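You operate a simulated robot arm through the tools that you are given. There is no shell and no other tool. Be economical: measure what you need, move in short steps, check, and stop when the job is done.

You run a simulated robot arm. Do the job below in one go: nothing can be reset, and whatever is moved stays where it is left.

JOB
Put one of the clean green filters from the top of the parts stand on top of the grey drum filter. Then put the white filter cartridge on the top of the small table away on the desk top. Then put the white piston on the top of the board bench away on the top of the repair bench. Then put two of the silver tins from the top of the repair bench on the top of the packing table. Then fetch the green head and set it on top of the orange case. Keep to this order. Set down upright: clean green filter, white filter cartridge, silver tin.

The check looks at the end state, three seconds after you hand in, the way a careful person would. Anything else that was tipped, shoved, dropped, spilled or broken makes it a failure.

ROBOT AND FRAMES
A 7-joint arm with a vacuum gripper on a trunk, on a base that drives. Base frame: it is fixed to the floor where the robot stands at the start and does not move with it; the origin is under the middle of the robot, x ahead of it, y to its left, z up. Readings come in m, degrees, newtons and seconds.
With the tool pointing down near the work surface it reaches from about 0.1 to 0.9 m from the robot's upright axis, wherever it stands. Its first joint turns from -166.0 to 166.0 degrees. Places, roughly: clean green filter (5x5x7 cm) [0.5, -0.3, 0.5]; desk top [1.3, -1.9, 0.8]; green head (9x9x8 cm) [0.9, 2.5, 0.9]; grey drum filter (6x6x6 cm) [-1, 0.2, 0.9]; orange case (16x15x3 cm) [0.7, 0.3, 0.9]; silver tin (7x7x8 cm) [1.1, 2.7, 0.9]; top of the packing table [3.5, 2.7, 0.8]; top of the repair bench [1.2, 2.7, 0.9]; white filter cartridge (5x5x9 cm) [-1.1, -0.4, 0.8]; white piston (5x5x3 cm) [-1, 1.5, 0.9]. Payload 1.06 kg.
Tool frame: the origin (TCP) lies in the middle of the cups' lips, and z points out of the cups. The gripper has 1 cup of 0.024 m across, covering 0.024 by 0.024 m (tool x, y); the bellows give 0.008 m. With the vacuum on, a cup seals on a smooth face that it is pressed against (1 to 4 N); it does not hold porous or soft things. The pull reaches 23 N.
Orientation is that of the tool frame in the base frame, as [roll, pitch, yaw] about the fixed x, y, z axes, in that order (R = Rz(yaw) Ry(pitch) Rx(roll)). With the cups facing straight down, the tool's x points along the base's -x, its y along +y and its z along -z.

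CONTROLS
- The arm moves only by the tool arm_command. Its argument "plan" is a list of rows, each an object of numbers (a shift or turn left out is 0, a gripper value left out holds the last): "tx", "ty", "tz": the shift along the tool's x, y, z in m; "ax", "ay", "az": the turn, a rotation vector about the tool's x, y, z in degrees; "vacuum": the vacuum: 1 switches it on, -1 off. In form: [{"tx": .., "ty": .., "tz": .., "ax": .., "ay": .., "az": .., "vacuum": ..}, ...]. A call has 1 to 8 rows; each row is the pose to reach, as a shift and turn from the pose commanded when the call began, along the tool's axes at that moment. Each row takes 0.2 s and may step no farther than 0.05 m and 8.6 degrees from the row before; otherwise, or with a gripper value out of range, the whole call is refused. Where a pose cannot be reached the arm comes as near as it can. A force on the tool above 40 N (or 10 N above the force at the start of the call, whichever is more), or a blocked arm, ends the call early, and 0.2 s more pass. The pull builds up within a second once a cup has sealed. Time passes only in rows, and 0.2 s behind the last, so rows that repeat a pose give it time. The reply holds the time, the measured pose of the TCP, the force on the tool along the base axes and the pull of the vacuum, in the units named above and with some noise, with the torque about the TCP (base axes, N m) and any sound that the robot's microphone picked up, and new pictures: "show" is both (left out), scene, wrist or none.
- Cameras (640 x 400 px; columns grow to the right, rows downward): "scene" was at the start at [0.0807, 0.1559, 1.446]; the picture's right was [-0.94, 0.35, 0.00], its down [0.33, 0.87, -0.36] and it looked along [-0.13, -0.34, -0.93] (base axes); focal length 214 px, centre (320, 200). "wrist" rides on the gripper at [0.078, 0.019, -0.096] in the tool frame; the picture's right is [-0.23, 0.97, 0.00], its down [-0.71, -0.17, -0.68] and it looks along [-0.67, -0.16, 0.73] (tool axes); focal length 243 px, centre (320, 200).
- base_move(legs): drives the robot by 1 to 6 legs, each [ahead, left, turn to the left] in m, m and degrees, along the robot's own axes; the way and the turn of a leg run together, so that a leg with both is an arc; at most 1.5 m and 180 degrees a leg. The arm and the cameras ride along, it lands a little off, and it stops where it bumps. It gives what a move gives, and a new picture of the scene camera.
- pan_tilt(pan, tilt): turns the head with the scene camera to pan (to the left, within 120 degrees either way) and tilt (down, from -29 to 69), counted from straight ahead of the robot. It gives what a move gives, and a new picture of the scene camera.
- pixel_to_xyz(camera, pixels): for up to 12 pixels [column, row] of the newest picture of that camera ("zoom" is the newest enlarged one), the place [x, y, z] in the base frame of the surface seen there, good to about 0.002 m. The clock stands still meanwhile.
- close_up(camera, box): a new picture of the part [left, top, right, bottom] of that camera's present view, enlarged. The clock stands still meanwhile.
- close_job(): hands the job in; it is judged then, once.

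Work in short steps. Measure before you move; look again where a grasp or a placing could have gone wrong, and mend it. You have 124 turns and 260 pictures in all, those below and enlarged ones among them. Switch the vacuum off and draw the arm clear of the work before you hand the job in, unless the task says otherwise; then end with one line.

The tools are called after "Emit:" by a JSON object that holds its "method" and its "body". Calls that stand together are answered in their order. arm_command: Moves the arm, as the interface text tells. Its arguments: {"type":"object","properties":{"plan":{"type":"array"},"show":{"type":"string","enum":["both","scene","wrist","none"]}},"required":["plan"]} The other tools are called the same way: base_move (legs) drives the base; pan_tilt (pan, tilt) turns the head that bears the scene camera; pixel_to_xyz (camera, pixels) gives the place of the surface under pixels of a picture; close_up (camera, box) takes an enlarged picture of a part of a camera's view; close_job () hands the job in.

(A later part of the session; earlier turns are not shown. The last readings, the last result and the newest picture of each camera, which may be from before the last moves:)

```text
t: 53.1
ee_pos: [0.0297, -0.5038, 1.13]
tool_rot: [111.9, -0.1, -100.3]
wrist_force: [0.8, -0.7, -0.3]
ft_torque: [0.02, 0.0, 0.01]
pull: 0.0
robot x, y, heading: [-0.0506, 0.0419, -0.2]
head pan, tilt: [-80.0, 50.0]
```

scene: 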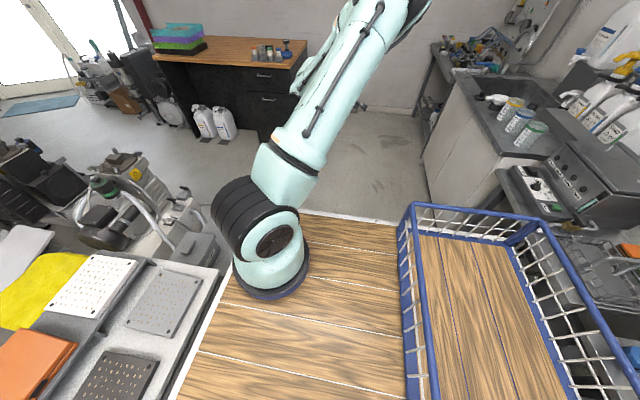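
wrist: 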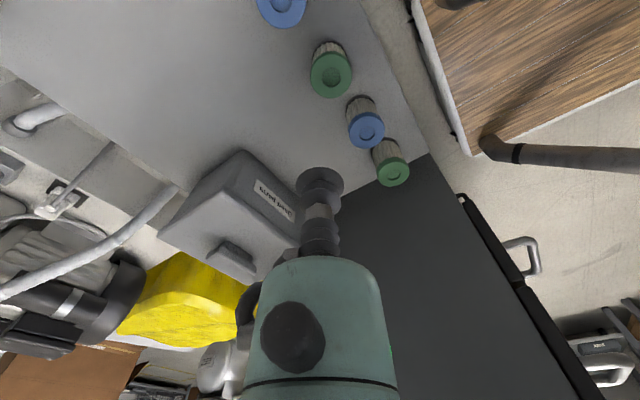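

Elbow is more upright. Unroll about the wrist centre.

Emit:
{"method": "arm_command", "body": {"plan": [{"ty": -0.03, "tz": -0.002, "ax": 8.5}, {"ty": -0.058, "tz": -0.009, "ax": 17}, {"ty": -0.086, "tz": -0.019, "ax": 25.5}, {"ty": -0.112, "tz": -0.034, "ax": 34}, {"ty": -0.135, "tz": -0.053, "ax": 42.5}, {"ty": -0.155, "tz": -0.074, "ax": 51}, {"ty": -0.172, "tz": -0.0985, "ax": 59.5}, {"ty": -0.185, "tz": -0.125, "ax": 68}], "show": "scene"}}

```text
t: 54.9
ee_pos: [0.2134, -0.5384, 1.0069]
tool_rot: [-179.9, 0.1, -100.3]
wrist_force: [1.0, 0.0, -0.1]
ft_torque: [-0.01, -0.02, 0.02]
pull: 0.1
robot x, y, heading: [-0.052, 0.0412, -0.5]
head pan, tilt: [-80.0, 50.0]
```

scene: 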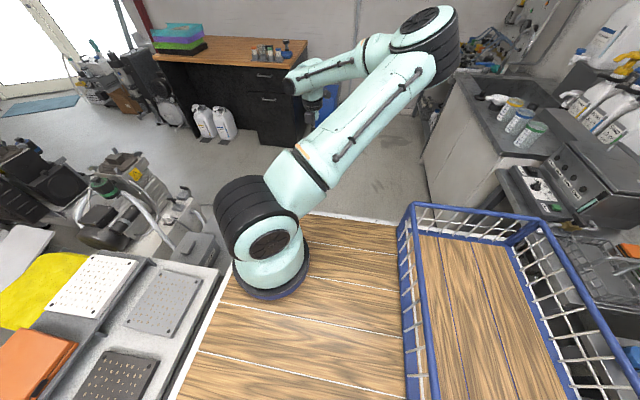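

The IK pulls the elbow back to the side. As a diagnostic, roll the tool 42° and descend over free floor to see whether the low limit changes.

Emit:
{"method": "arm_command", "body": {"plan": [{"tx": -0.014, "ty": 0.03, "tz": -0.002, "ax": -8.5}, {"tx": -0.028, "ty": 0.058, "tz": -0.009, "ax": -17}, {"tx": -0.042, "ty": 0.086, "tz": -0.019, "ax": -25.5}, {"tx": -0.056, "ty": 0.112, "tz": -0.034, "ax": -34}, {"tx": -0.07, "ty": 0.135, "tz": -0.053, "ax": -42.5}], "show": "none"}}

Emit:
{"method": "arm_command", "body": {"plan": [{"ty": -0.0338, "tz": 0.0365}, {"ty": -0.0676, "tz": 0.073}, {"ty": -0.1014, "tz": 0.1095}, {"ty": -0.1352, "tz": 0.146}, {"ty": -0.169, "tz": 0.1825}, {"ty": -0.2028, "tz": 0.219}, {"ty": -0.2366, "tz": 0.2555}, {"ty": -0.2704, "tz": 0.292}], "show": "none"}}

Emit:
{"method": "arm_command", "body": {"plan": [{"ty": -0.0338, "tz": 0.0365}, {"ty": -0.0676, "tz": 0.073}, {"ty": -0.1014, "tz": 0.1095}, {"ty": -0.1014, "tz": 0.1095}], "show": "scene"}}

```text
t: 56.1
ee_pos: [0.0912, -0.4466, 1.0581]
tool_rot: [137.2, 0.0, -100.2]
wrist_force: [-0.4, -0.2, 0.5]
ft_torque: [0.01, 0.0, -0.01]
pull: 0.0
robot x, y, heading: [-0.0503, 0.0387, -0.3]
head pan, tilt: [-80.0, 50.0]
```

```text
t: 57.9
ee_pos: [0.0976, -0.447, 0.7154]
tool_rot: [137.5, 0.1, -100.2]
wrist_force: [0.1, 0.3, 0.8]
ft_torque: [-0.05, 0.0, -0.02]
pull: 0.0
out of reach, approached as far as the arm can: row 7, 8
robot x, y, heading: [-0.0518, 0.0417, -0.2]
head pan, tilt: [-80.0, 50.0]
```

```text
t: 58.9
ee_pos: [0.1008, -0.4554, 0.7156]
tool_rot: [137.5, 0.0, -100.2]
wrist_force: [0.0, -0.4, 0.3]
ft_torque: [-0.02, -0.02, -0.01]
pull: 0.1
out of reach, approached as far as the arm can: row 1, 2, 3, 4
robot x, y, heading: [-0.0494, 0.0416, -0.5]
head pan, tilt: [-80.0, 50.0]
```

scene: 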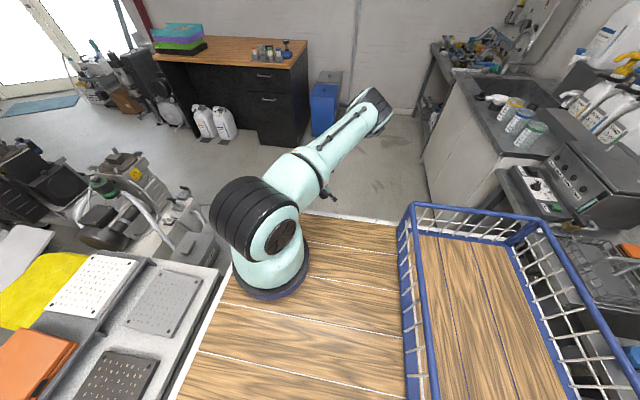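

Elbow is in plane now, yet the wrist height limit is the same (~0.865). Measure the arm.

Emit:
{"method": "pixel_to_xyz", "body": {"camera": "scene", "pixels": [[250, 195], [295, 165], [330, 140], [365, 105], [372, 95], [385, 115], [375, 125], [330, 190], [282, 235]]}}

Emit:
{"method": "close_up", "body": {"camera": "scene", "box": [200, 70, 420, 310]}}

```text
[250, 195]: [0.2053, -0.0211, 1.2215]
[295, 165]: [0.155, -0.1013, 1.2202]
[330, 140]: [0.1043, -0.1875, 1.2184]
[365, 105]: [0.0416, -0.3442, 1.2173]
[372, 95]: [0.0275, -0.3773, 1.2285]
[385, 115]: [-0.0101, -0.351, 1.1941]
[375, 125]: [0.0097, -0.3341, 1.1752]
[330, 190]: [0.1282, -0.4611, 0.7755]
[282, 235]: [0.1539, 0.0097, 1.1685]
```

```text
1.67 times, centred on (310, 190) of scene
```

zoom: 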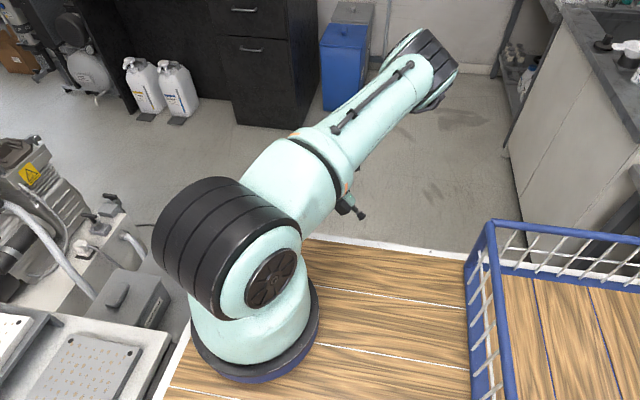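

I suspect the reach limit depends on joint 3; try entering the low zone from the stretched, in-plane side: unroll, stretch out, press down, then move inward while pressing down.

Emit:
{"method": "arm_command", "body": {"plan": [{"ty": 0.0338, "tz": -0.0365}, {"ty": 0.0676, "tz": -0.073}, {"ty": 0.0376, "tz": -0.075, "ax": 8.5}, {"ty": 0.0096, "tz": -0.082, "ax": 17}, {"ty": -0.0184, "tz": -0.092, "ax": 25.5}, {"ty": -0.0444, "tz": -0.107, "ax": 34}, {"ty": -0.0674, "tz": -0.126, "ax": 42.5}], "show": "none"}}

Emit:
{"method": "arm_command", "body": {"plan": [{"tx": 0.049}, {"tx": 0.098}, {"tx": 0.147}, {"tx": 0.196}, {"tx": 0.245}, {"tx": 0.245, "tz": 0.05}, {"tx": 0.245, "tz": 0.1}, {"tx": 0.245, "tz": 0.12}], "show": "none"}}

Emit:
{"method": "arm_command", "body": {"plan": [{"tx": -0.02, "tz": 0.025}, {"tx": -0.04, "tz": 0.05}, {"tx": -0.06, "tz": 0.075}, {"tx": -0.08, "tz": 0.09}, {"tx": -0.1, "tz": 0.1}, {"tx": -0.12, "tz": 0.11}, {"tx": -0.14, "tz": 0.12}, {"tx": -0.16, "tz": 0.13}], "show": "scene"}}

```text
t: 60.5
ee_pos: [0.2338, -0.4772, 0.7677]
tool_rot: [-179.9, -0.1, -100.2]
wrist_force: [-1.1, -0.1, -0.1]
ft_torque: [0.01, 0.0, -0.01]
pull: 0.1
robot x, y, heading: [-0.0473, 0.0399, -0.3]
head pan, tilt: [-80.0, 50.0]
```

```text
t: 62.3
ee_pos: [0.1868, -0.7159, 0.7351]
tool_rot: [180.0, -0.1, -100.2]
wrist_force: [-0.6, 0.1, 0.4]
ft_torque: [0.0, 0.02, 0.0]
pull: 0.0
out of reach, approached as far as the arm can: row 6, 7, 8
robot x, y, heading: [-0.0517, 0.0419, -0.1]
head pan, tilt: [-80.0, 50.0]
```

```text
t: 64.1
ee_pos: [0.2162, -0.5569, 0.6651]
tool_rot: [179.9, -0.1, -100.2]
wrist_force: [0.5, 0.3, 0.1]
ft_torque: [0.02, -0.01, -0.02]
pull: 0.0
out of reach, approached as far as the arm can: row 1, 2, 3, 4, 5, 6, 7, 8
robot x, y, heading: [-0.0472, 0.0466, -0.4]
head pan, tilt: [-80.0, 50.0]
```

scene: 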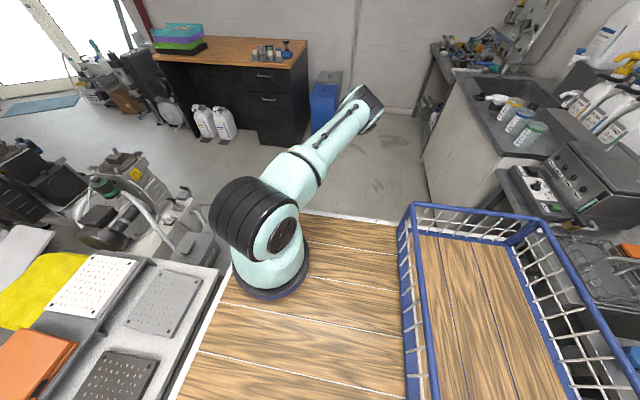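

The limit looks like a wrapped shoulder branch (upper arm leaning "backwards" from home). I'll try to switch branch: raise so the upper arm is upright, then sweep around toward the front there, where joints 1 and 3 share the turn.

Emit:
{"method": "arm_command", "body": {"plan": [{"tz": -0.05}, {"tz": -0.1}, {"tz": -0.15}, {"tz": -0.2}, {"tz": -0.25}, {"tz": -0.3}, {"tz": -0.35}, {"tz": -0.4}], "show": "none"}}

Emit:
{"method": "arm_command", "body": {"plan": [{"tz": -0.049, "tx": -0.01}, {"tz": -0.097, "tx": -0.02}, {"tz": -0.145, "tx": -0.03}, {"tz": -0.193, "tx": -0.04}, {"tz": -0.241, "tx": -0.05}, {"tz": -0.289, "tx": -0.06}, {"tz": -0.32, "tx": -0.09}, {"tz": -0.34, "tx": -0.12}], "show": "scene"}}

```text
t: 65.9
ee_pos: [0.217, -0.556, 1.0669]
tool_rot: [179.9, 0.1, -100.3]
wrist_force: [0.4, 0.0, 0.8]
ft_torque: [0.03, 0.03, -0.01]
pull: 0.1
robot x, y, heading: [-0.053, 0.0415, -0.4]
head pan, tilt: [-80.0, 50.0]
```

```text
t: 67.7
ee_pos: [0.2385, -0.4401, 1.4072]
tool_rot: [179.8, 0.0, -100.1]
wrist_force: [-0.5, -1.1, 0.0]
ft_torque: [0.05, -0.02, -0.01]
pull: 0.0
robot x, y, heading: [-0.0524, 0.045, -0.0]
head pan, tilt: [-80.0, 50.0]
```

scene: 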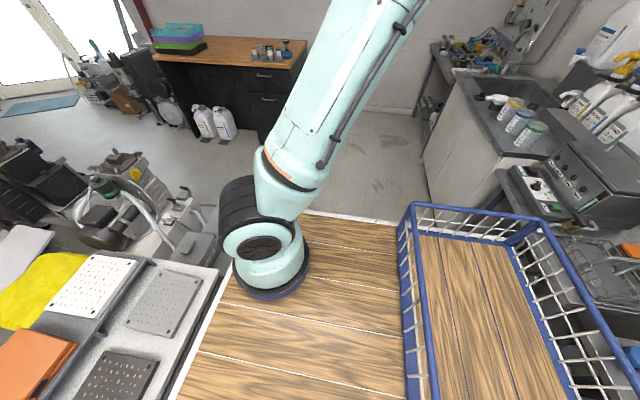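

Emit:
{"method": "pixel_to_xyz", "body": {"camera": "scene", "pixels": [[285, 190], [310, 120], [335, 60], [355, 20], [255, 240]]}}

Emit:
{"method": "pan_tilt", "body": {"pan": -95, "tilt": 10}}

```text
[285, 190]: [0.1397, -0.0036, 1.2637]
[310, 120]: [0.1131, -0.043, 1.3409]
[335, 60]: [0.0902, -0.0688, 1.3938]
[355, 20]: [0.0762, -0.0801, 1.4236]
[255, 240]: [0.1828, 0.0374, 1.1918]
```

```text
t: 68.8
ee_pos: [0.2382, -0.44, 1.4079]
tool_rot: [-179.9, 0.0, -100.2]
wrist_force: [0.1, 0.7, 0.6]
ft_torque: [-0.01, 0.0, -0.01]
pull: 0.0
robot x, y, heading: [-0.0488, 0.0401, -0.3]
head pan, tilt: [-95.0, 10.0]
```

scene: 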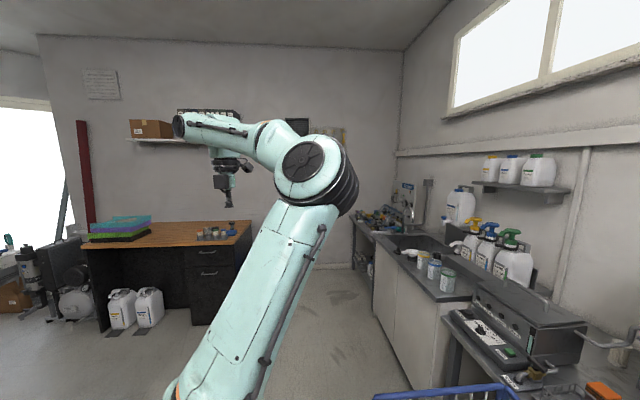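

Upper arm still leans ~30°. Bring the tool in and up to make it upright.

Emit:
{"method": "arm_command", "body": {"plan": [{"tx": -0.025, "ty": 0.01, "tz": -0.015}, {"tx": -0.05, "ty": 0.02, "tz": -0.03}, {"tx": -0.0755, "ty": 0.032, "tz": -0.045}], "show": "scene"}}

```text
t: 69.6
ee_pos: [0.2211, -0.3569, 1.4529]
tool_rot: [-180.0, 0.1, -100.3]
wrist_force: [-0.7, 0.4, -0.2]
ft_torque: [0.02, 0.0, 0.02]
pull: 0.0
robot x, y, heading: [-0.0504, 0.0416, -0.3]
head pan, tilt: [-95.0, 10.0]
```

scene: 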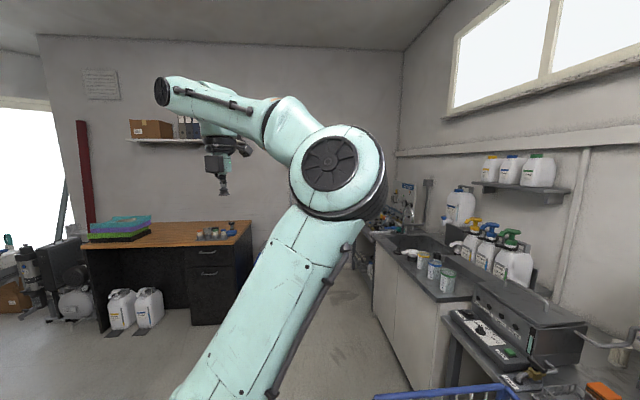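

Elbow leans to the robot's rear side. Raise a bit more, then start the ccw sweep with co‑rotating yaw.

Emit:
{"method": "arm_command", "body": {"plan": [{"tz": -0.04}, {"tz": -0.08}], "show": "none"}}

Emit:
{"method": "arm_command", "body": {"plan": [{"tx": -0.0128, "ty": -0.0454, "az": -7.5}, {"tx": -0.0317, "ty": -0.0886, "az": -15}, {"tx": -0.0558, "ty": -0.129, "az": -22.5}, {"tx": -0.085, "ty": -0.166, "az": -30}, {"tx": -0.119, "ty": -0.1987, "az": -37.5}, {"tx": -0.157, "ty": -0.2268, "az": -45}, {"tx": -0.198, "ty": -0.2495, "az": -52.5}, {"tx": -0.2416, "ty": -0.2668, "az": -60}], "show": "scene"}}

```text
t: 70.2
ee_pos: [0.2206, -0.3569, 1.5313]
tool_rot: [-180.0, 0.0, -100.3]
wrist_force: [-0.6, -0.4, 0.3]
ft_torque: [0.06, -0.08, 0.0]
pull: 0.0
robot x, y, heading: [-0.0507, 0.041, -0.3]
head pan, tilt: [-95.0, 10.0]
```

```text
t: 72.0
ee_pos: [0.5263, -0.1692, 1.5282]
tool_rot: [-179.8, 0.0, -40.2]
wrist_force: [-0.1, 0.6, 0.6]
ft_torque: [0.02, -0.01, 0.05]
pull: 0.0
robot x, y, heading: [-0.052, 0.0426, -0.1]
head pan, tilt: [-95.0, 10.0]
```

scene: 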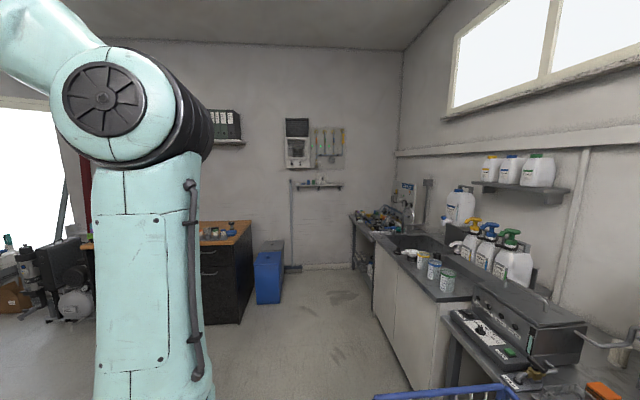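

The upper arm is now upright with the tool in front. Extend outward and lower, and check the elbow.

Emit:
{"method": "arm_command", "body": {"plan": [{"tx": 0.03, "ty": -0.005, "tz": 0.035}, {"tx": 0.06, "ty": -0.01, "tz": 0.07}, {"tx": 0.09, "ty": -0.015, "tz": 0.105}, {"tx": 0.12, "ty": -0.02, "tz": 0.14}, {"tx": 0.15, "ty": -0.025, "tz": 0.175}, {"tx": 0.18, "ty": -0.03, "tz": 0.21}, {"tx": 0.19, "ty": -0.033, "tz": 0.255}, {"tx": 0.19, "ty": -0.033, "tz": 0.3}], "show": "none"}}

Emit:
{"method": "pan_tilt", "body": {"pan": -50, "tilt": 35}}

```text
t: 73.8
ee_pos: [0.6906, -0.2641, 1.2293]
tool_rot: [-180.0, 0.0, -40.2]
wrist_force: [-0.6, 0.8, -1.1]
ft_torque: [-0.03, -0.05, 0.01]
pull: 0.1
robot x, y, heading: [-0.0508, 0.0402, -0.3]
head pan, tilt: [-95.0, 10.0]
```

```text
t: 74.9
ee_pos: [0.6908, -0.265, 1.2308]
tool_rot: [179.9, 0.0, -40.2]
wrist_force: [-1.0, 1.2, 0.5]
ft_torque: [0.01, -0.02, 0.0]
pull: 0.1
robot x, y, heading: [-0.0465, 0.0423, -0.1]
head pan, tilt: [-50.0, 35.0]
```

scene: 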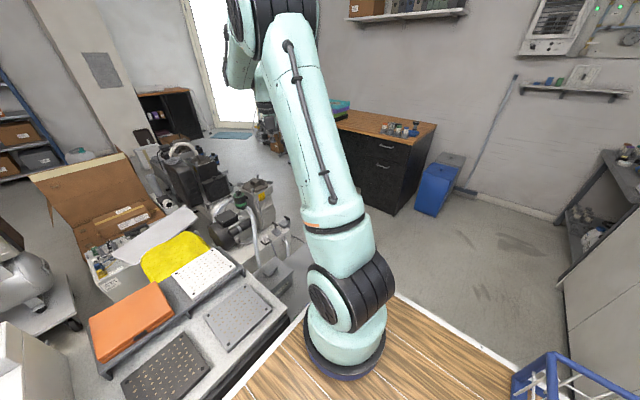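

Excellent: the arm is in the natural branch now. Lower toward the filter.

Emit:
{"method": "arm_command", "body": {"plan": [{"tz": 0.048, "tx": -0.009, "ty": 0.009}, {"tz": 0.096, "tx": -0.018, "ty": 0.018}, {"tz": 0.144, "tx": -0.027, "ty": 0.027}, {"tz": 0.192, "tx": -0.036, "ty": 0.036}, {"tz": 0.24, "tx": -0.045, "ty": 0.045}, {"tz": 0.288, "tx": -0.054, "ty": 0.054}, {"tz": 0.336, "tx": -0.063, "ty": 0.063}, {"tz": 0.384, "tx": -0.072, "ty": 0.072}], "show": "none"}}

Emit:
{"method": "arm_command", "body": {"plan": [{"tz": 0.048}, {"tz": 0.096}, {"tz": 0.144}, {"tz": 0.192}], "show": "both"}}

```text
t: 76.7
ee_pos: [0.5918, -0.2727, 0.8445]
tool_rot: [-179.9, -0.1, -40.3]
wrist_force: [0.8, 0.3, -0.5]
ft_torque: [-0.01, 0.0, 0.0]
pull: 0.0
robot x, y, heading: [-0.0516, 0.044, -0.1]
head pan, tilt: [-50.0, 35.0]
```

```text
t: 77.7
ee_pos: [0.5903, -0.2728, 0.6534]
tool_rot: [180.0, 0.1, -40.3]
wrist_force: [-0.5, -0.3, 0.9]
ft_torque: [0.04, 0.01, 0.0]
pull: 0.1
robot x, y, heading: [-0.049, 0.0417, -0.4]
head pan, tilt: [-50.0, 35.0]
```

scene: 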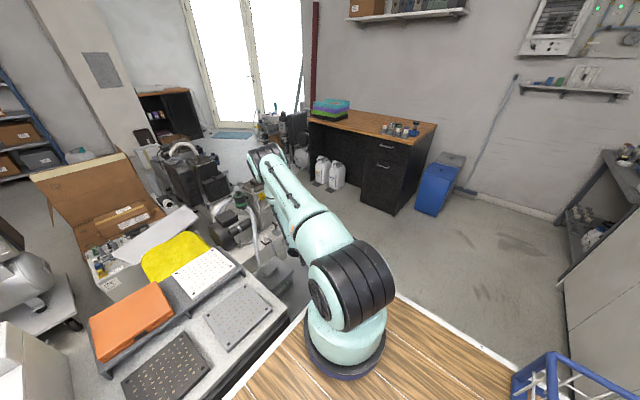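
wrist: 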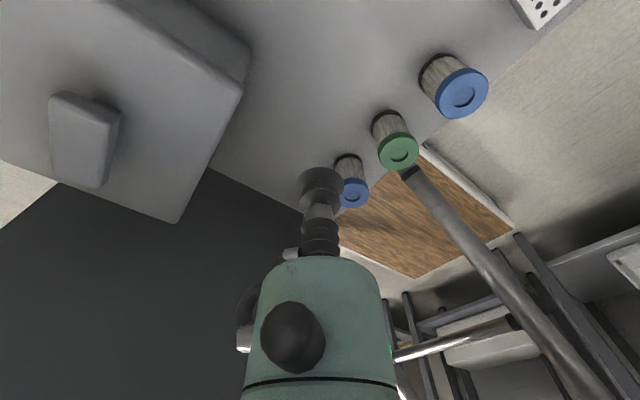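

Low reach works now. Move over the filter at (0.478,−0.271) keeping height, then descend to 0.56.

Emit:
{"method": "arm_command", "body": {"plan": [{"tx": -0.029, "ty": 0.0245}, {"tx": -0.058, "ty": 0.049}, {"tx": -0.0865, "ty": 0.0715}, {"tx": -0.0865, "ty": 0.0715, "tz": 0.05}, {"tx": -0.0865, "ty": 0.0715, "tz": 0.09}, {"tx": -0.0865, "ty": 0.0715, "tz": 0.09}], "show": "both"}}

```text
t: 79.1
ee_pos: [0.478, -0.2706, 0.5646]
tool_rot: [179.9, 0.0, -40.2]
wrist_force: [-0.4, -0.7, 0.8]
ft_torque: [0.03, 0.0, -0.03]
pull: 0.2
robot x, y, heading: [-0.0483, 0.0442, -0.2]
head pan, tilt: [-50.0, 35.0]
```

scene: 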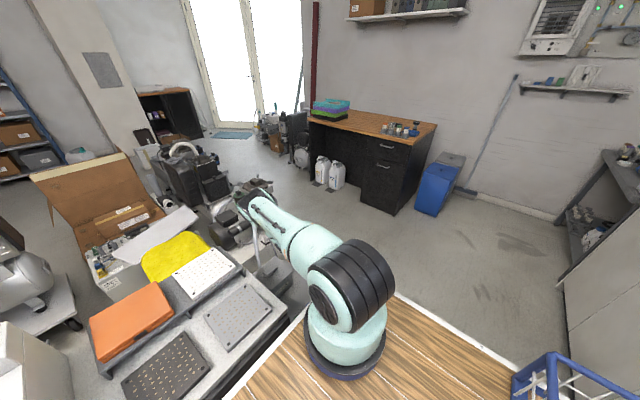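
wrist: 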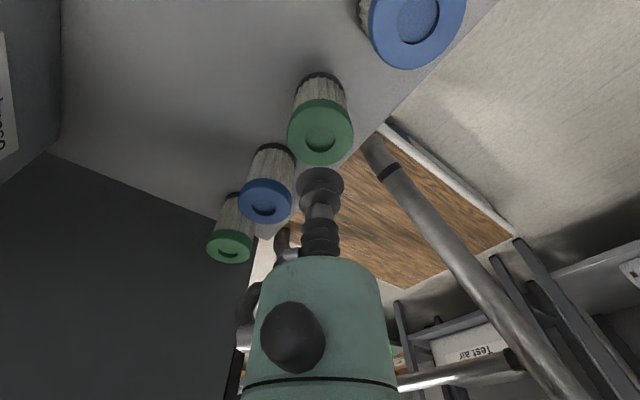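

Over the cap at z 0.565; descend gently with vacuum on.

Emit:
{"method": "arm_command", "body": {"plan": [{"tz": 0.03, "vacuum": 1}, {"tz": 0.043, "vacuum": 1}, {"tz": 0.049, "vacuum": 1}, {"tz": 0.051, "vacuum": 1}, {"tz": 0.051}, {"tz": 0.051}, {"tz": 0.051}], "show": "wrist"}}

```text
t: 80.7
ee_pos: [0.4788, -0.2721, 0.514]
tool_rot: [180.0, 0.0, -40.1]
wrist_force: [1.5, 1.1, 5.7]
ft_torque: [-0.02, 0.02, -0.03]
pull: 23.1
robot x, y, heading: [-0.0509, 0.0426, -0.3]
head pan, tilt: [-50.0, 35.0]
```

wrist: 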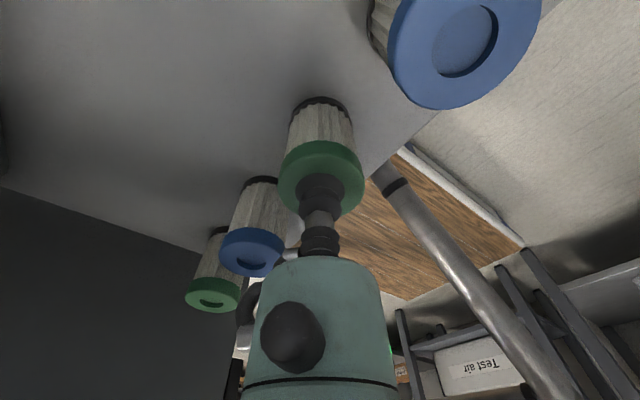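

Sealed (23 N). Lift straight up.

Emit:
{"method": "arm_command", "body": {"plan": [{"tz": -0.02}, {"tz": -0.06}, {"tz": -0.105}, {"tz": -0.15}, {"tz": -0.2}, {"tz": -0.25}, {"tz": -0.3}, {"tz": -0.35}], "show": "wrist"}}

```text
t: 82.5
ee_pos: [0.4782, -0.2699, 0.8625]
tool_rot: [-180.0, 0.0, -40.1]
wrist_force: [-0.1, -0.4, -0.3]
ft_torque: [-0.01, 0.02, 0.02]
pull: 23.4
robot x, y, heading: [-0.05, 0.0456, -0.0]
head pan, tilt: [-50.0, 35.0]
```

wrist: 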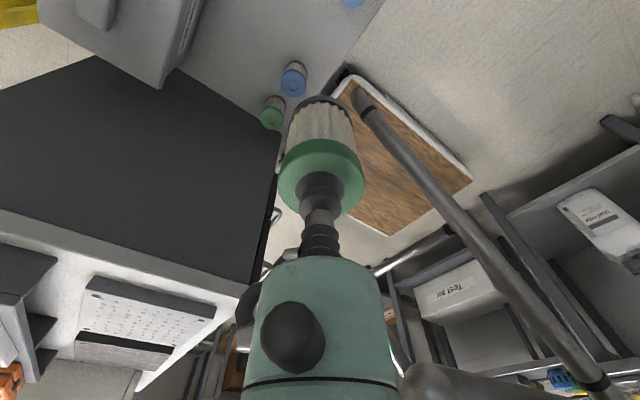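

Lift more and survey the rear area for driving.

Emit:
{"method": "arm_command", "body": {"plan": [{"tz": -0.05}, {"tz": -0.1}, {"tz": -0.15}, {"tz": -0.2}, {"tz": -0.25}, {"tz": -0.3}, {"tz": -0.35}], "show": "none"}}

Emit:
{"method": "pan_tilt", "body": {"pan": -120, "tilt": 45}}

Emit:
{"method": "pixel_to_xyz", "body": {"camera": "scene", "pixels": [[320, 120], [320, 60], [320, 200], [400, 150], [450, 100], [500, 150], [560, 200], [600, 250], [250, 150], [200, 100], [450, 200], [600, 150]]}}

Emit:
{"method": "pan_tilt", "body": {"pan": 120, "tilt": 45}}

```text
t: 84.1
ee_pos: [0.4796, -0.2713, 1.2143]
tool_rot: [-180.0, 0.0, -40.3]
wrist_force: [-0.7, 0.0, 0.0]
ft_torque: [0.01, 0.0, -0.02]
pull: 22.6
robot x, y, heading: [-0.0497, 0.0403, -0.0]
head pan, tilt: [-50.0, 35.0]
```

```text
t: 85.5
ee_pos: [0.4801, -0.2702, 1.2132]
tool_rot: [179.9, 0.0, -40.2]
wrist_force: [1.0, 0.0, -0.2]
ft_torque: [-0.02, -0.01, 0.0]
pull: 22.7
robot x, y, heading: [-0.0488, 0.0414, -0.2]
head pan, tilt: [-120.0, 45.0]
```

scene: 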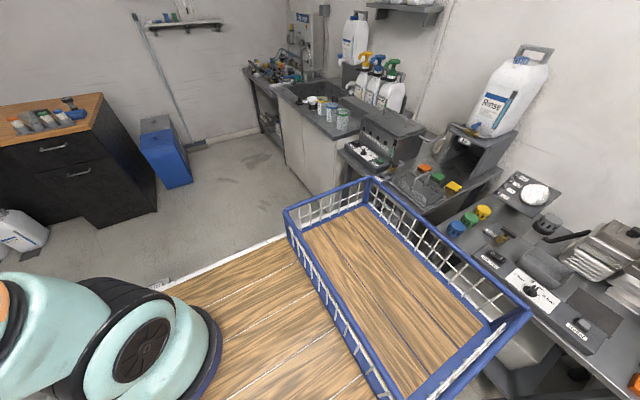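

```text
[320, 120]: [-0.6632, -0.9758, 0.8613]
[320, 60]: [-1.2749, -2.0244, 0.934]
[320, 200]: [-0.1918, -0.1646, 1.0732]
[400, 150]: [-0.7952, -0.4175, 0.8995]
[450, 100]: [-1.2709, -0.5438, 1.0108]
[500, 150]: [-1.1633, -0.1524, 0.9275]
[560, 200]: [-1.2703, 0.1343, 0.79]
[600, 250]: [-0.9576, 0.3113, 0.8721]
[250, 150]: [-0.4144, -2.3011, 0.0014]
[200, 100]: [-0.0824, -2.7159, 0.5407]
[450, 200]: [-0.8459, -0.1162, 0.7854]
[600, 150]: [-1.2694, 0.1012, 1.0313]
```

```text
t: 88.9
ee_pos: [0.48, -0.2714, 1.2132]
tool_rot: [179.9, 0.0, -40.2]
wrist_force: [-0.4, 0.1, -1.0]
ft_torque: [0.02, -0.02, 0.01]
pull: 22.9
robot x, y, heading: [-0.0512, 0.0441, -0.1]
head pan, tilt: [120.0, 45.0]
```

scene: 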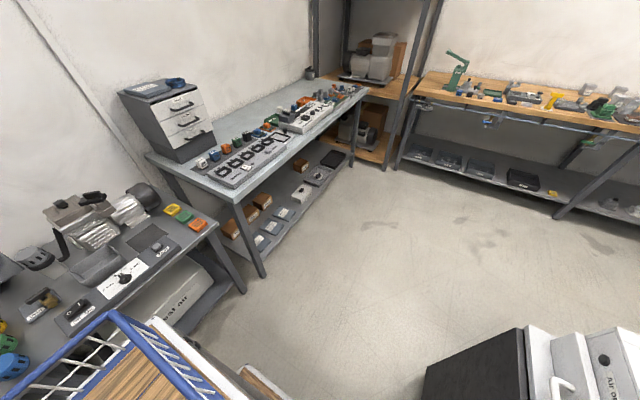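

Emit:
{"method": "pixel_to_xyz", "body": {"camera": "scene", "pixels": [[110, 313], [205, 395], [215, 222], [235, 195], [300, 270], [400, 330], [430, 365], [525, 332], [125, 285], [18, 390], [245, 372], [265, 275]]}}

Emit:
{"method": "close_up", "body": {"camera": "scene", "box": [0, 170, 250, 400]}}

Emit:
{"method": "close_up", "body": {"camera": "scene", "box": [110, 70, 370, 230]}}

```text
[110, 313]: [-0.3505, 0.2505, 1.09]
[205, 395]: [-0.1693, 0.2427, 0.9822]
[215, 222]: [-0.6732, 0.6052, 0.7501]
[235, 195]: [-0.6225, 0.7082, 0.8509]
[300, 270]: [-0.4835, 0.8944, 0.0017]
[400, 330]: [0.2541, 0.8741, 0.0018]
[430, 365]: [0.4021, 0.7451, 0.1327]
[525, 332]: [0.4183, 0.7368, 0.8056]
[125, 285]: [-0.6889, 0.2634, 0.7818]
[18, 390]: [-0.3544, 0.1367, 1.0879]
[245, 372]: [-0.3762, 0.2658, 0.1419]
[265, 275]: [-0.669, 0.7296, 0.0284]
```

```text
1.74 times, centred on (125, 285) of scene
```

zoom: 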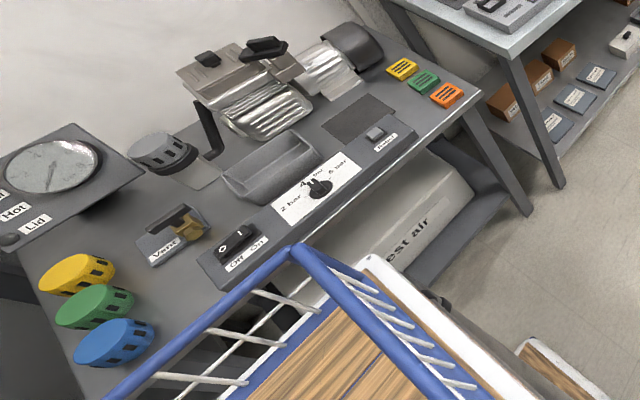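

```text
2.46 times, centred on (240, 150) of scene
```

zoom: 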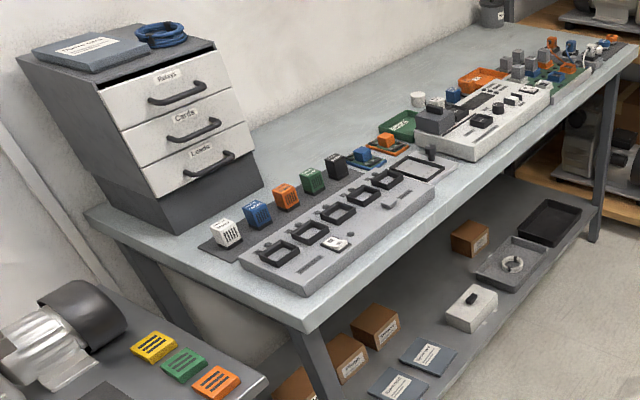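

Footprint clear for an in-place turn at x≈−0.13 (counter edge x≈0.40, west tables x≈−0.67). Back up 8 cm and turn right 180° in two legs.

Emit:
{"method": "base_move", "body": {"legs": [[-0.08, 0, 0], [0, 0, -90]]}}

Emit:
{"method": "base_move", "body": {"legs": [[0, 0, -90]]}}

Emit:
{"method": "pan_tilt", "body": {"pan": 0, "tilt": 45}}

```text
t: 93.8
ee_pos: [-0.4456, -0.4872, 1.2149]
tool_rot: [180.0, -0.1, -130.2]
wrist_force: [-0.2, -0.7, -0.3]
ft_torque: [-0.01, 0.03, -0.01]
pull: 22.5
robot x, y, heading: [-0.1326, 0.0383, -90.2]
head pan, tilt: [120.0, 45.0]
```

scene: 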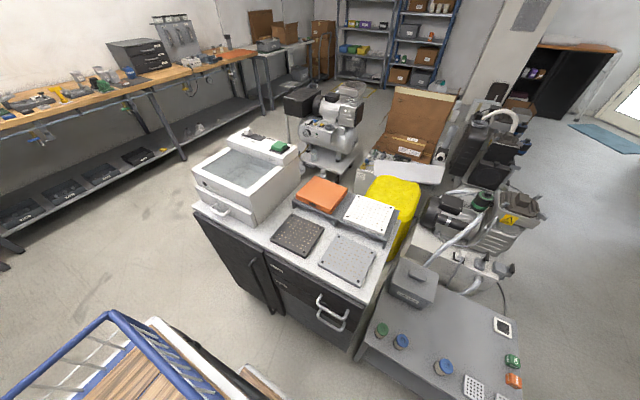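

```text
t: 98.0
ee_pos: [-0.6632, 0.3526, 1.2131]
tool_rot: [179.8, -0.1, 140.1]
wrist_force: [-0.4, 0.0, -0.1]
ft_torque: [0.0, 0.03, 0.03]
pull: 22.5
robot x, y, heading: [-0.1298, 0.0431, -179.9]
head pan, tilt: [120.0, 45.0]
```

scene: 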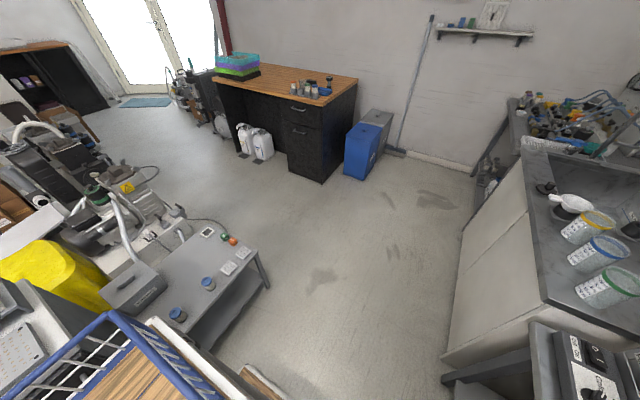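

```text
t: 100.0
ee_pos: [-0.6645, 0.3533, 1.2148]
tool_rot: [179.9, 0.0, 140.1]
wrist_force: [-0.6, 1.3, -0.1]
ft_torque: [0.01, -0.03, 0.0]
pull: 23.0
robot x, y, heading: [-0.1302, 0.043, -179.7]
head pan, tilt: [0.0, 45.0]
```

scene: 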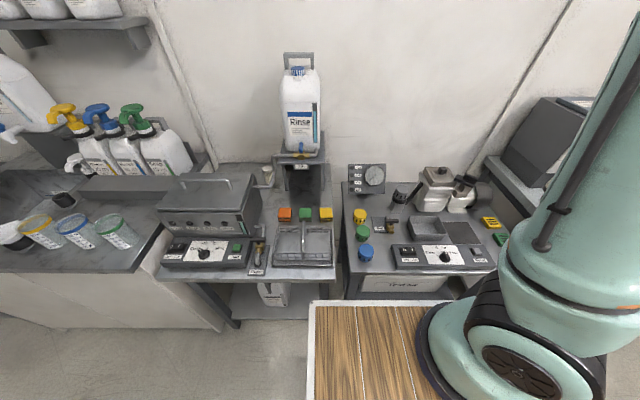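

Now facing the west benches. Zoom on the grey drum (≈(402,195)) and the cartridge (≈(267,175)).

Emit:
{"method": "close_up", "body": {"camera": "scene", "box": [330, 150, 510, 280]}}

Emit:
{"method": "pixel_to_xyz", "body": {"camera": "zoom", "pixels": [[250, 125], [250, 140], [250, 175], [235, 140], [270, 140], [215, 130], [300, 120]]}}

Emit:
{"method": "close_up", "body": {"camera": "scene", "box": [150, 140, 350, 290]}}

```text
3.08 times, centred on (420, 215) of scene
```

zoom: 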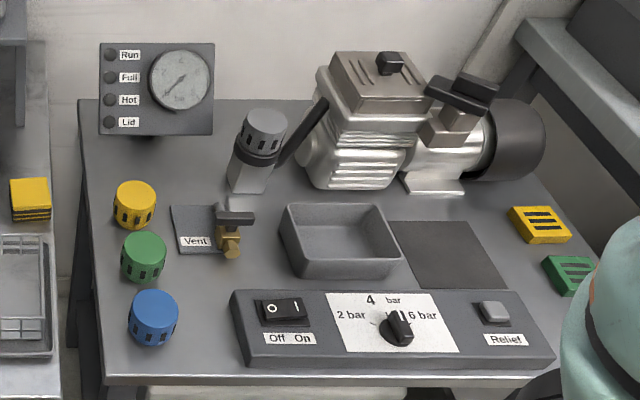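

```text
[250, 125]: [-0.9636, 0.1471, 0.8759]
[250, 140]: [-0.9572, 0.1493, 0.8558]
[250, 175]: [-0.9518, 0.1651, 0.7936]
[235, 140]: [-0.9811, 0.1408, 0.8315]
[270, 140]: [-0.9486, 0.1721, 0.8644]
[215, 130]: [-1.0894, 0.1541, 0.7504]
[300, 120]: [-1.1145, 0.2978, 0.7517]
```

```text
2.67 times, centred on (250, 215) of scene
```

zoom: 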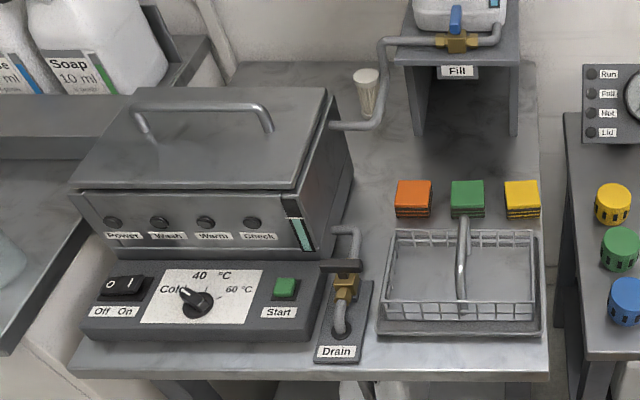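

Measure the drum's top face in the scene picture with a tighter zoom.

Emit:
{"method": "close_up", "body": {"camera": "scene", "box": [380, 178, 428, 208]}}

Emit:
{"method": "pixel_to_xyz", "body": {"camera": "scene", "pixels": [[267, 170], [267, 172], [265, 178], [268, 182]]}}

```text
13.33 times, centred on (404, 193) of scene
```

zoom: 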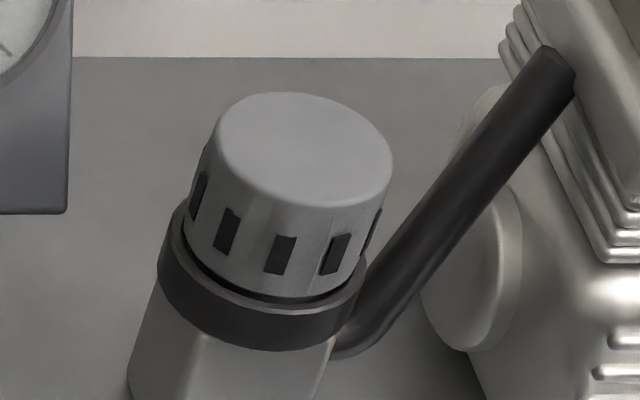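

```text
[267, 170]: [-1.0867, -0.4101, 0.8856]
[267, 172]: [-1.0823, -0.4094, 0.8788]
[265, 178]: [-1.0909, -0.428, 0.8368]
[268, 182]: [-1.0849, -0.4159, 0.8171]
```

Emit:
{"method": "pixel_to_xyz", "body": {"camera": "zoom", "pixels": [[305, 148], [235, 135], [380, 165], [300, 98], [310, 195], [250, 110], [360, 190], [245, 225], [500, 80], [540, 50]]}}

```text
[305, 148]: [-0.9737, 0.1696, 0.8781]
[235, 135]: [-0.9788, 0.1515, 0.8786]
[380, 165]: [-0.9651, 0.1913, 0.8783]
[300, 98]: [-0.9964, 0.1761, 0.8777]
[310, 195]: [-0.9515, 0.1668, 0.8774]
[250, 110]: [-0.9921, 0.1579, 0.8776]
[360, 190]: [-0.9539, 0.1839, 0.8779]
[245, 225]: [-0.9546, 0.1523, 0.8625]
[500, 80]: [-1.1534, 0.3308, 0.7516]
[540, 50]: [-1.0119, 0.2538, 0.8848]
```

Drum top centre (−0.974, 0.170, z 0.878), flat. Move over it at height.

Emit:
{"method": "arm_command", "body": {"plan": [{"tx": 0.015, "ty": -0.0424}, {"tx": 0.03, "ty": -0.0848}, {"tx": 0.045, "ty": -0.1272}, {"tx": 0.06, "ty": -0.1696}, {"tx": 0.075, "ty": -0.212}, {"tx": 0.09, "ty": -0.2544}, {"tx": 0.105, "ty": -0.2968}, {"tx": 0.12, "ty": -0.339}], "show": "none"}}

Emit:
{"method": "arm_command", "body": {"plan": [{"tz": 0.05}, {"tz": 0.1}, {"tz": 0.15}, {"tz": 0.19}, {"tz": 0.21}], "show": "both"}}

```text
t: 101.8
ee_pos: [-0.9741, 0.1672, 1.215]
tool_rot: [-179.9, 0.0, 140.1]
wrist_force: [-1.0, -0.3, -0.2]
ft_torque: [0.02, -0.01, 0.02]
pull: 22.5
robot x, y, heading: [-0.1307, 0.0402, -180.1]
head pan, tilt: [0.0, 45.0]
```

```text
t: 103.0
ee_pos: [-0.9729, 0.1693, 1.0055]
tool_rot: [179.8, 0.0, 140.2]
wrist_force: [0.0, 0.6, 0.2]
ft_torque: [0.01, 0.0, 0.03]
pull: 23.1
robot x, y, heading: [-0.1299, 0.04, -179.5]
head pan, tilt: [0.0, 45.0]
```

scene: 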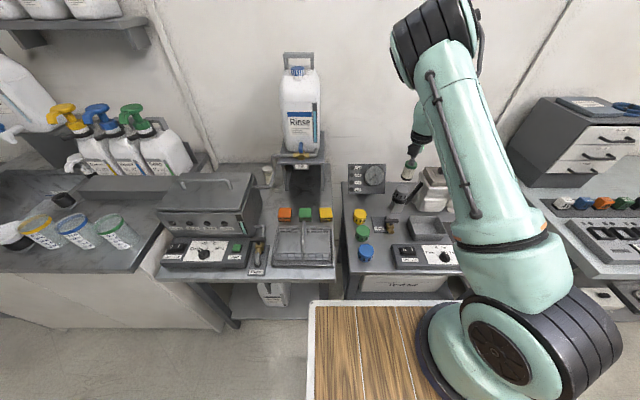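
wrist: 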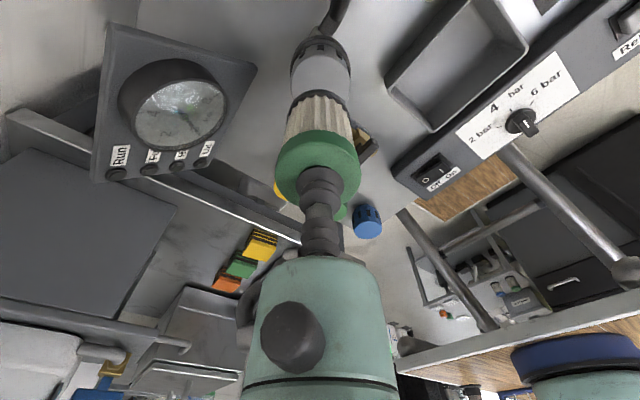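

Aligned over the drum. Lower slowly to contact (TCP ≈0.945).

Emit:
{"method": "arm_command", "body": {"plan": [{"tz": 0.03}, {"tz": 0.048}, {"tz": 0.056}, {"tz": 0.059}, {"tz": 0.061}, {"tz": 0.061}], "show": "wrist"}}

Emit:
{"method": "close_up", "body": {"camera": "scene", "box": [370, 130, 450, 210]}}

```text
t: 104.4
ee_pos: [-0.9726, 0.1712, 0.9429]
tool_rot: [-179.9, 0.0, 140.2]
wrist_force: [-1.1, 0.0, 11.7]
ft_torque: [-0.03, 0.04, 0.03]
pull: 23.4
robot x, y, heading: [-0.1321, 0.0437, -179.8]
head pan, tilt: [0.0, 45.0]
```

wrist: 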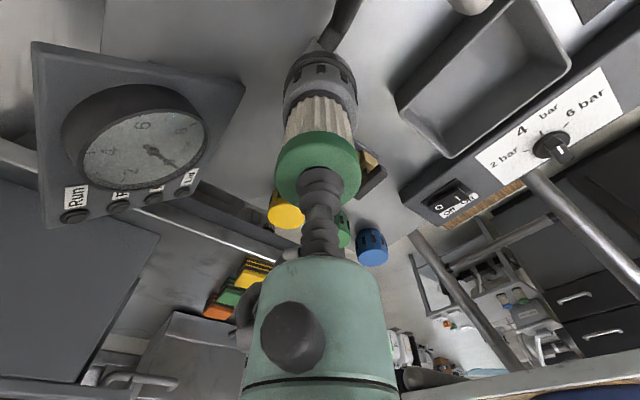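

```text
5.00 times, centred on (410, 170) of scene
```

zoom: 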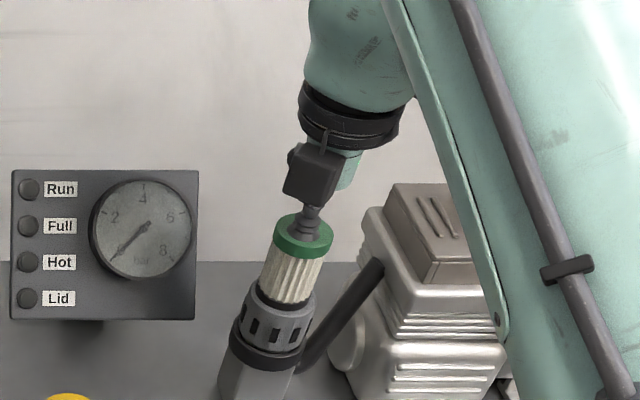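

Contact (≈12 N) with the filter on the drum. Release vacuum, ease up, and withdraw.

Emit:
{"method": "arm_command", "body": {"plan": [{"tz": -0.002, "vacuum": -1}, {"tz": -0.002}, {"tz": -0.002}, {"tz": -0.006}, {"tz": -0.02}, {"tz": -0.06}, {"tz": -0.105}, {"tz": -0.15}], "show": "both"}}

Emit:
{"method": "close_up", "body": {"camera": "scene", "box": [370, 130, 450, 210]}}

```text
t: 106.2
ee_pos: [-0.9713, 0.1692, 1.0904]
tool_rot: [180.0, 0.2, 140.1]
wrist_force: [-0.4, -0.6, 0.6]
ft_torque: [0.0, 0.02, 0.01]
pull: 0.1
robot x, y, heading: [-0.133, 0.0445, -179.8]
head pan, tilt: [0.0, 45.0]
```

scene: 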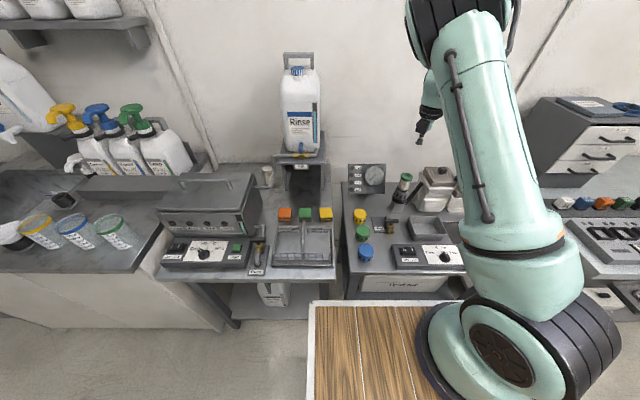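
wrist: 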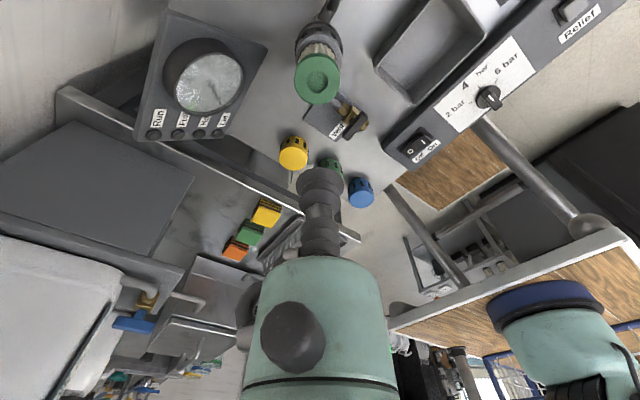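

```text
5.00 times, centred on (410, 170) of scene
```

zoom: 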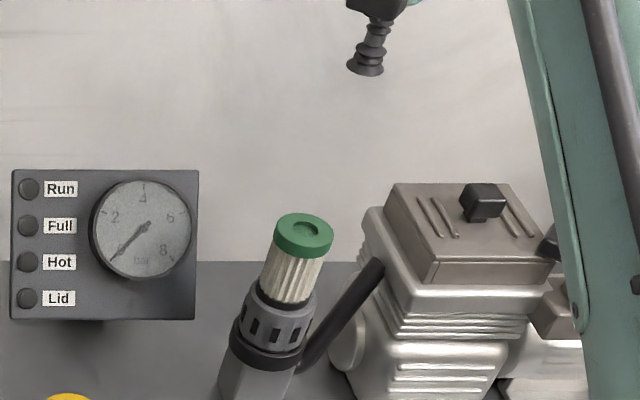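

Filter stands on the drum. Next the white cartridge near (267,175); zoom and measure.

Emit:
{"method": "close_up", "body": {"camera": "scene", "box": [240, 145, 312, 195]}}

Emit:
{"method": "pixel_to_xyz", "body": {"camera": "zoom", "pixels": [[245, 185], [220, 185], [270, 185], [245, 176], [245, 196], [245, 260], [320, 255], [330, 180], [250, 295], [180, 260], [360, 80], [200, 140]]}}

```text
8.00 times, centred on (276, 170) of scene
```

zoom: 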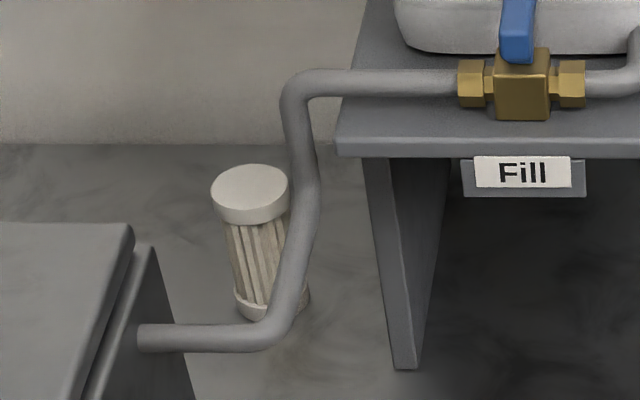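

```text
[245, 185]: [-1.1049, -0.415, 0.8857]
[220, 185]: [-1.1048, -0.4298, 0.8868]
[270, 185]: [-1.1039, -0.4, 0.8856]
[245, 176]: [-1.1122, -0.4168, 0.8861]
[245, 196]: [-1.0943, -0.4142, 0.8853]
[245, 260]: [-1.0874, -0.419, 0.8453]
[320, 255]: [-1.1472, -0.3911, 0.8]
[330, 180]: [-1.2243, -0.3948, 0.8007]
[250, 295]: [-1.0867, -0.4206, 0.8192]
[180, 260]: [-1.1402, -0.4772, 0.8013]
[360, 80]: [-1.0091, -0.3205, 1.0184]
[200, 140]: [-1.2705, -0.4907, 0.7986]
```

The fill pipe passes close in front of it; measure the pipe.

Emit:
{"method": "pixel_to_xyz", "body": {"camera": "zoom", "pixels": [[200, 337], [270, 325], [290, 270], [308, 200], [303, 140], [298, 95], [350, 80], [440, 82], [350, 130], [395, 365], [130, 235], [450, 10]]}}

Emit:
{"method": "pixel_to_xyz", "body": {"camera": "scene", "pixels": [[250, 175], [200, 178], [300, 70], [235, 200], [300, 55]]}}

```text
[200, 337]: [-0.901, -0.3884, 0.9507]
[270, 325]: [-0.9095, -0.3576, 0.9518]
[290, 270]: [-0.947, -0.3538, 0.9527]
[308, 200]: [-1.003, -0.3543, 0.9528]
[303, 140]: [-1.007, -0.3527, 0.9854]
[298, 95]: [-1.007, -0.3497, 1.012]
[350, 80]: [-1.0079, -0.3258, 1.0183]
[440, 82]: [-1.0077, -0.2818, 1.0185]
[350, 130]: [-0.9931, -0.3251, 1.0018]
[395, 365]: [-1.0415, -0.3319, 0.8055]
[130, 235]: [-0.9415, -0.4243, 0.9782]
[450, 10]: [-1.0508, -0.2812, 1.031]
```

```text
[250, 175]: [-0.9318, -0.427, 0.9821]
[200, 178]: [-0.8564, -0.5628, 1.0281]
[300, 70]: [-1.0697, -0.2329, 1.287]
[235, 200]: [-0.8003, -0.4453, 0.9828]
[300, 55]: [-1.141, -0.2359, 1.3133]
```

Measure driving clearances: sink counter front, small table front, deck front.

Emit:
{"method": "pixel_to_xyz", "body": {"camera": "scene", "pixels": [[155, 280], [210, 330], [160, 270], [330, 278], [345, 298], [310, 302], [235, 325], [420, 302], [60, 320], [165, 265], [350, 330]]}}

```text
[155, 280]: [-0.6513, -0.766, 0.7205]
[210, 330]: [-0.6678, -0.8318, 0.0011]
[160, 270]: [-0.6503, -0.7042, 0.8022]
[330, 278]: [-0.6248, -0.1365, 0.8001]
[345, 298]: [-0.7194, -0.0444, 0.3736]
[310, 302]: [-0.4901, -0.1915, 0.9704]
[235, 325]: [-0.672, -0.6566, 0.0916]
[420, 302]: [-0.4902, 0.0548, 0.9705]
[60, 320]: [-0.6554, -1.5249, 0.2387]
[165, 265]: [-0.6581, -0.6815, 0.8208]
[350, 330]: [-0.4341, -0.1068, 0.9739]
```

Raise and retract the arm, rotating the tool so the camera will face the wall side, then drive left 0.5 m and ahead 0.06.

Emit:
{"method": "arm_command", "body": {"plan": [{"tz": -0.05}, {"tz": -0.1, "az": -8}, {"tz": -0.13, "tx": -0.025, "ty": 0.021, "az": -16}, {"tz": -0.15, "tx": -0.055, "ty": 0.045, "az": -24}, {"tz": -0.15, "tx": -0.085, "ty": 0.07, "az": -32}, {"tz": -0.15, "tx": -0.115, "ty": 0.095, "az": -40}, {"tz": -0.15, "tx": -0.145, "ty": 0.12, "az": -48}, {"tz": -0.15, "tx": -0.169, "ty": 0.141, "az": -52}], "show": "none"}}

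Emit:
{"method": "base_move", "body": {"legs": [[0, 0.5, 0], [0.06, 0, 0]]}}

```text
t: 108.0
ee_pos: [-0.7533, 0.1709, 1.2408]
tool_rot: [-180.0, 0.1, -167.6]
wrist_force: [-0.7, 0.1, -0.1]
ft_torque: [-0.04, -0.04, -0.02]
pull: 0.0
robot x, y, heading: [-0.1285, 0.0416, -179.9]
head pan, tilt: [0.0, 45.0]
```

```text
t: 111.6
ee_pos: [-0.8143, -0.3373, 1.2404]
tool_rot: [180.0, 0.1, -168.0]
wrist_force: [-0.4, 0.4, -0.3]
ft_torque: [-0.01, -0.02, 0.0]
pull: 0.0
robot x, y, heading: [-0.1877, -0.4673, -180.1]
head pan, tilt: [0.0, 45.0]
```

scene: 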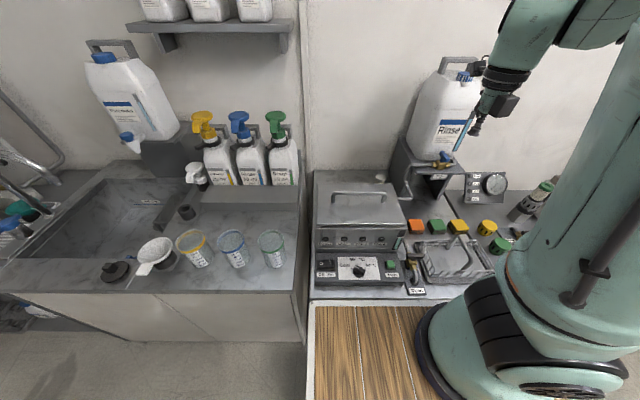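

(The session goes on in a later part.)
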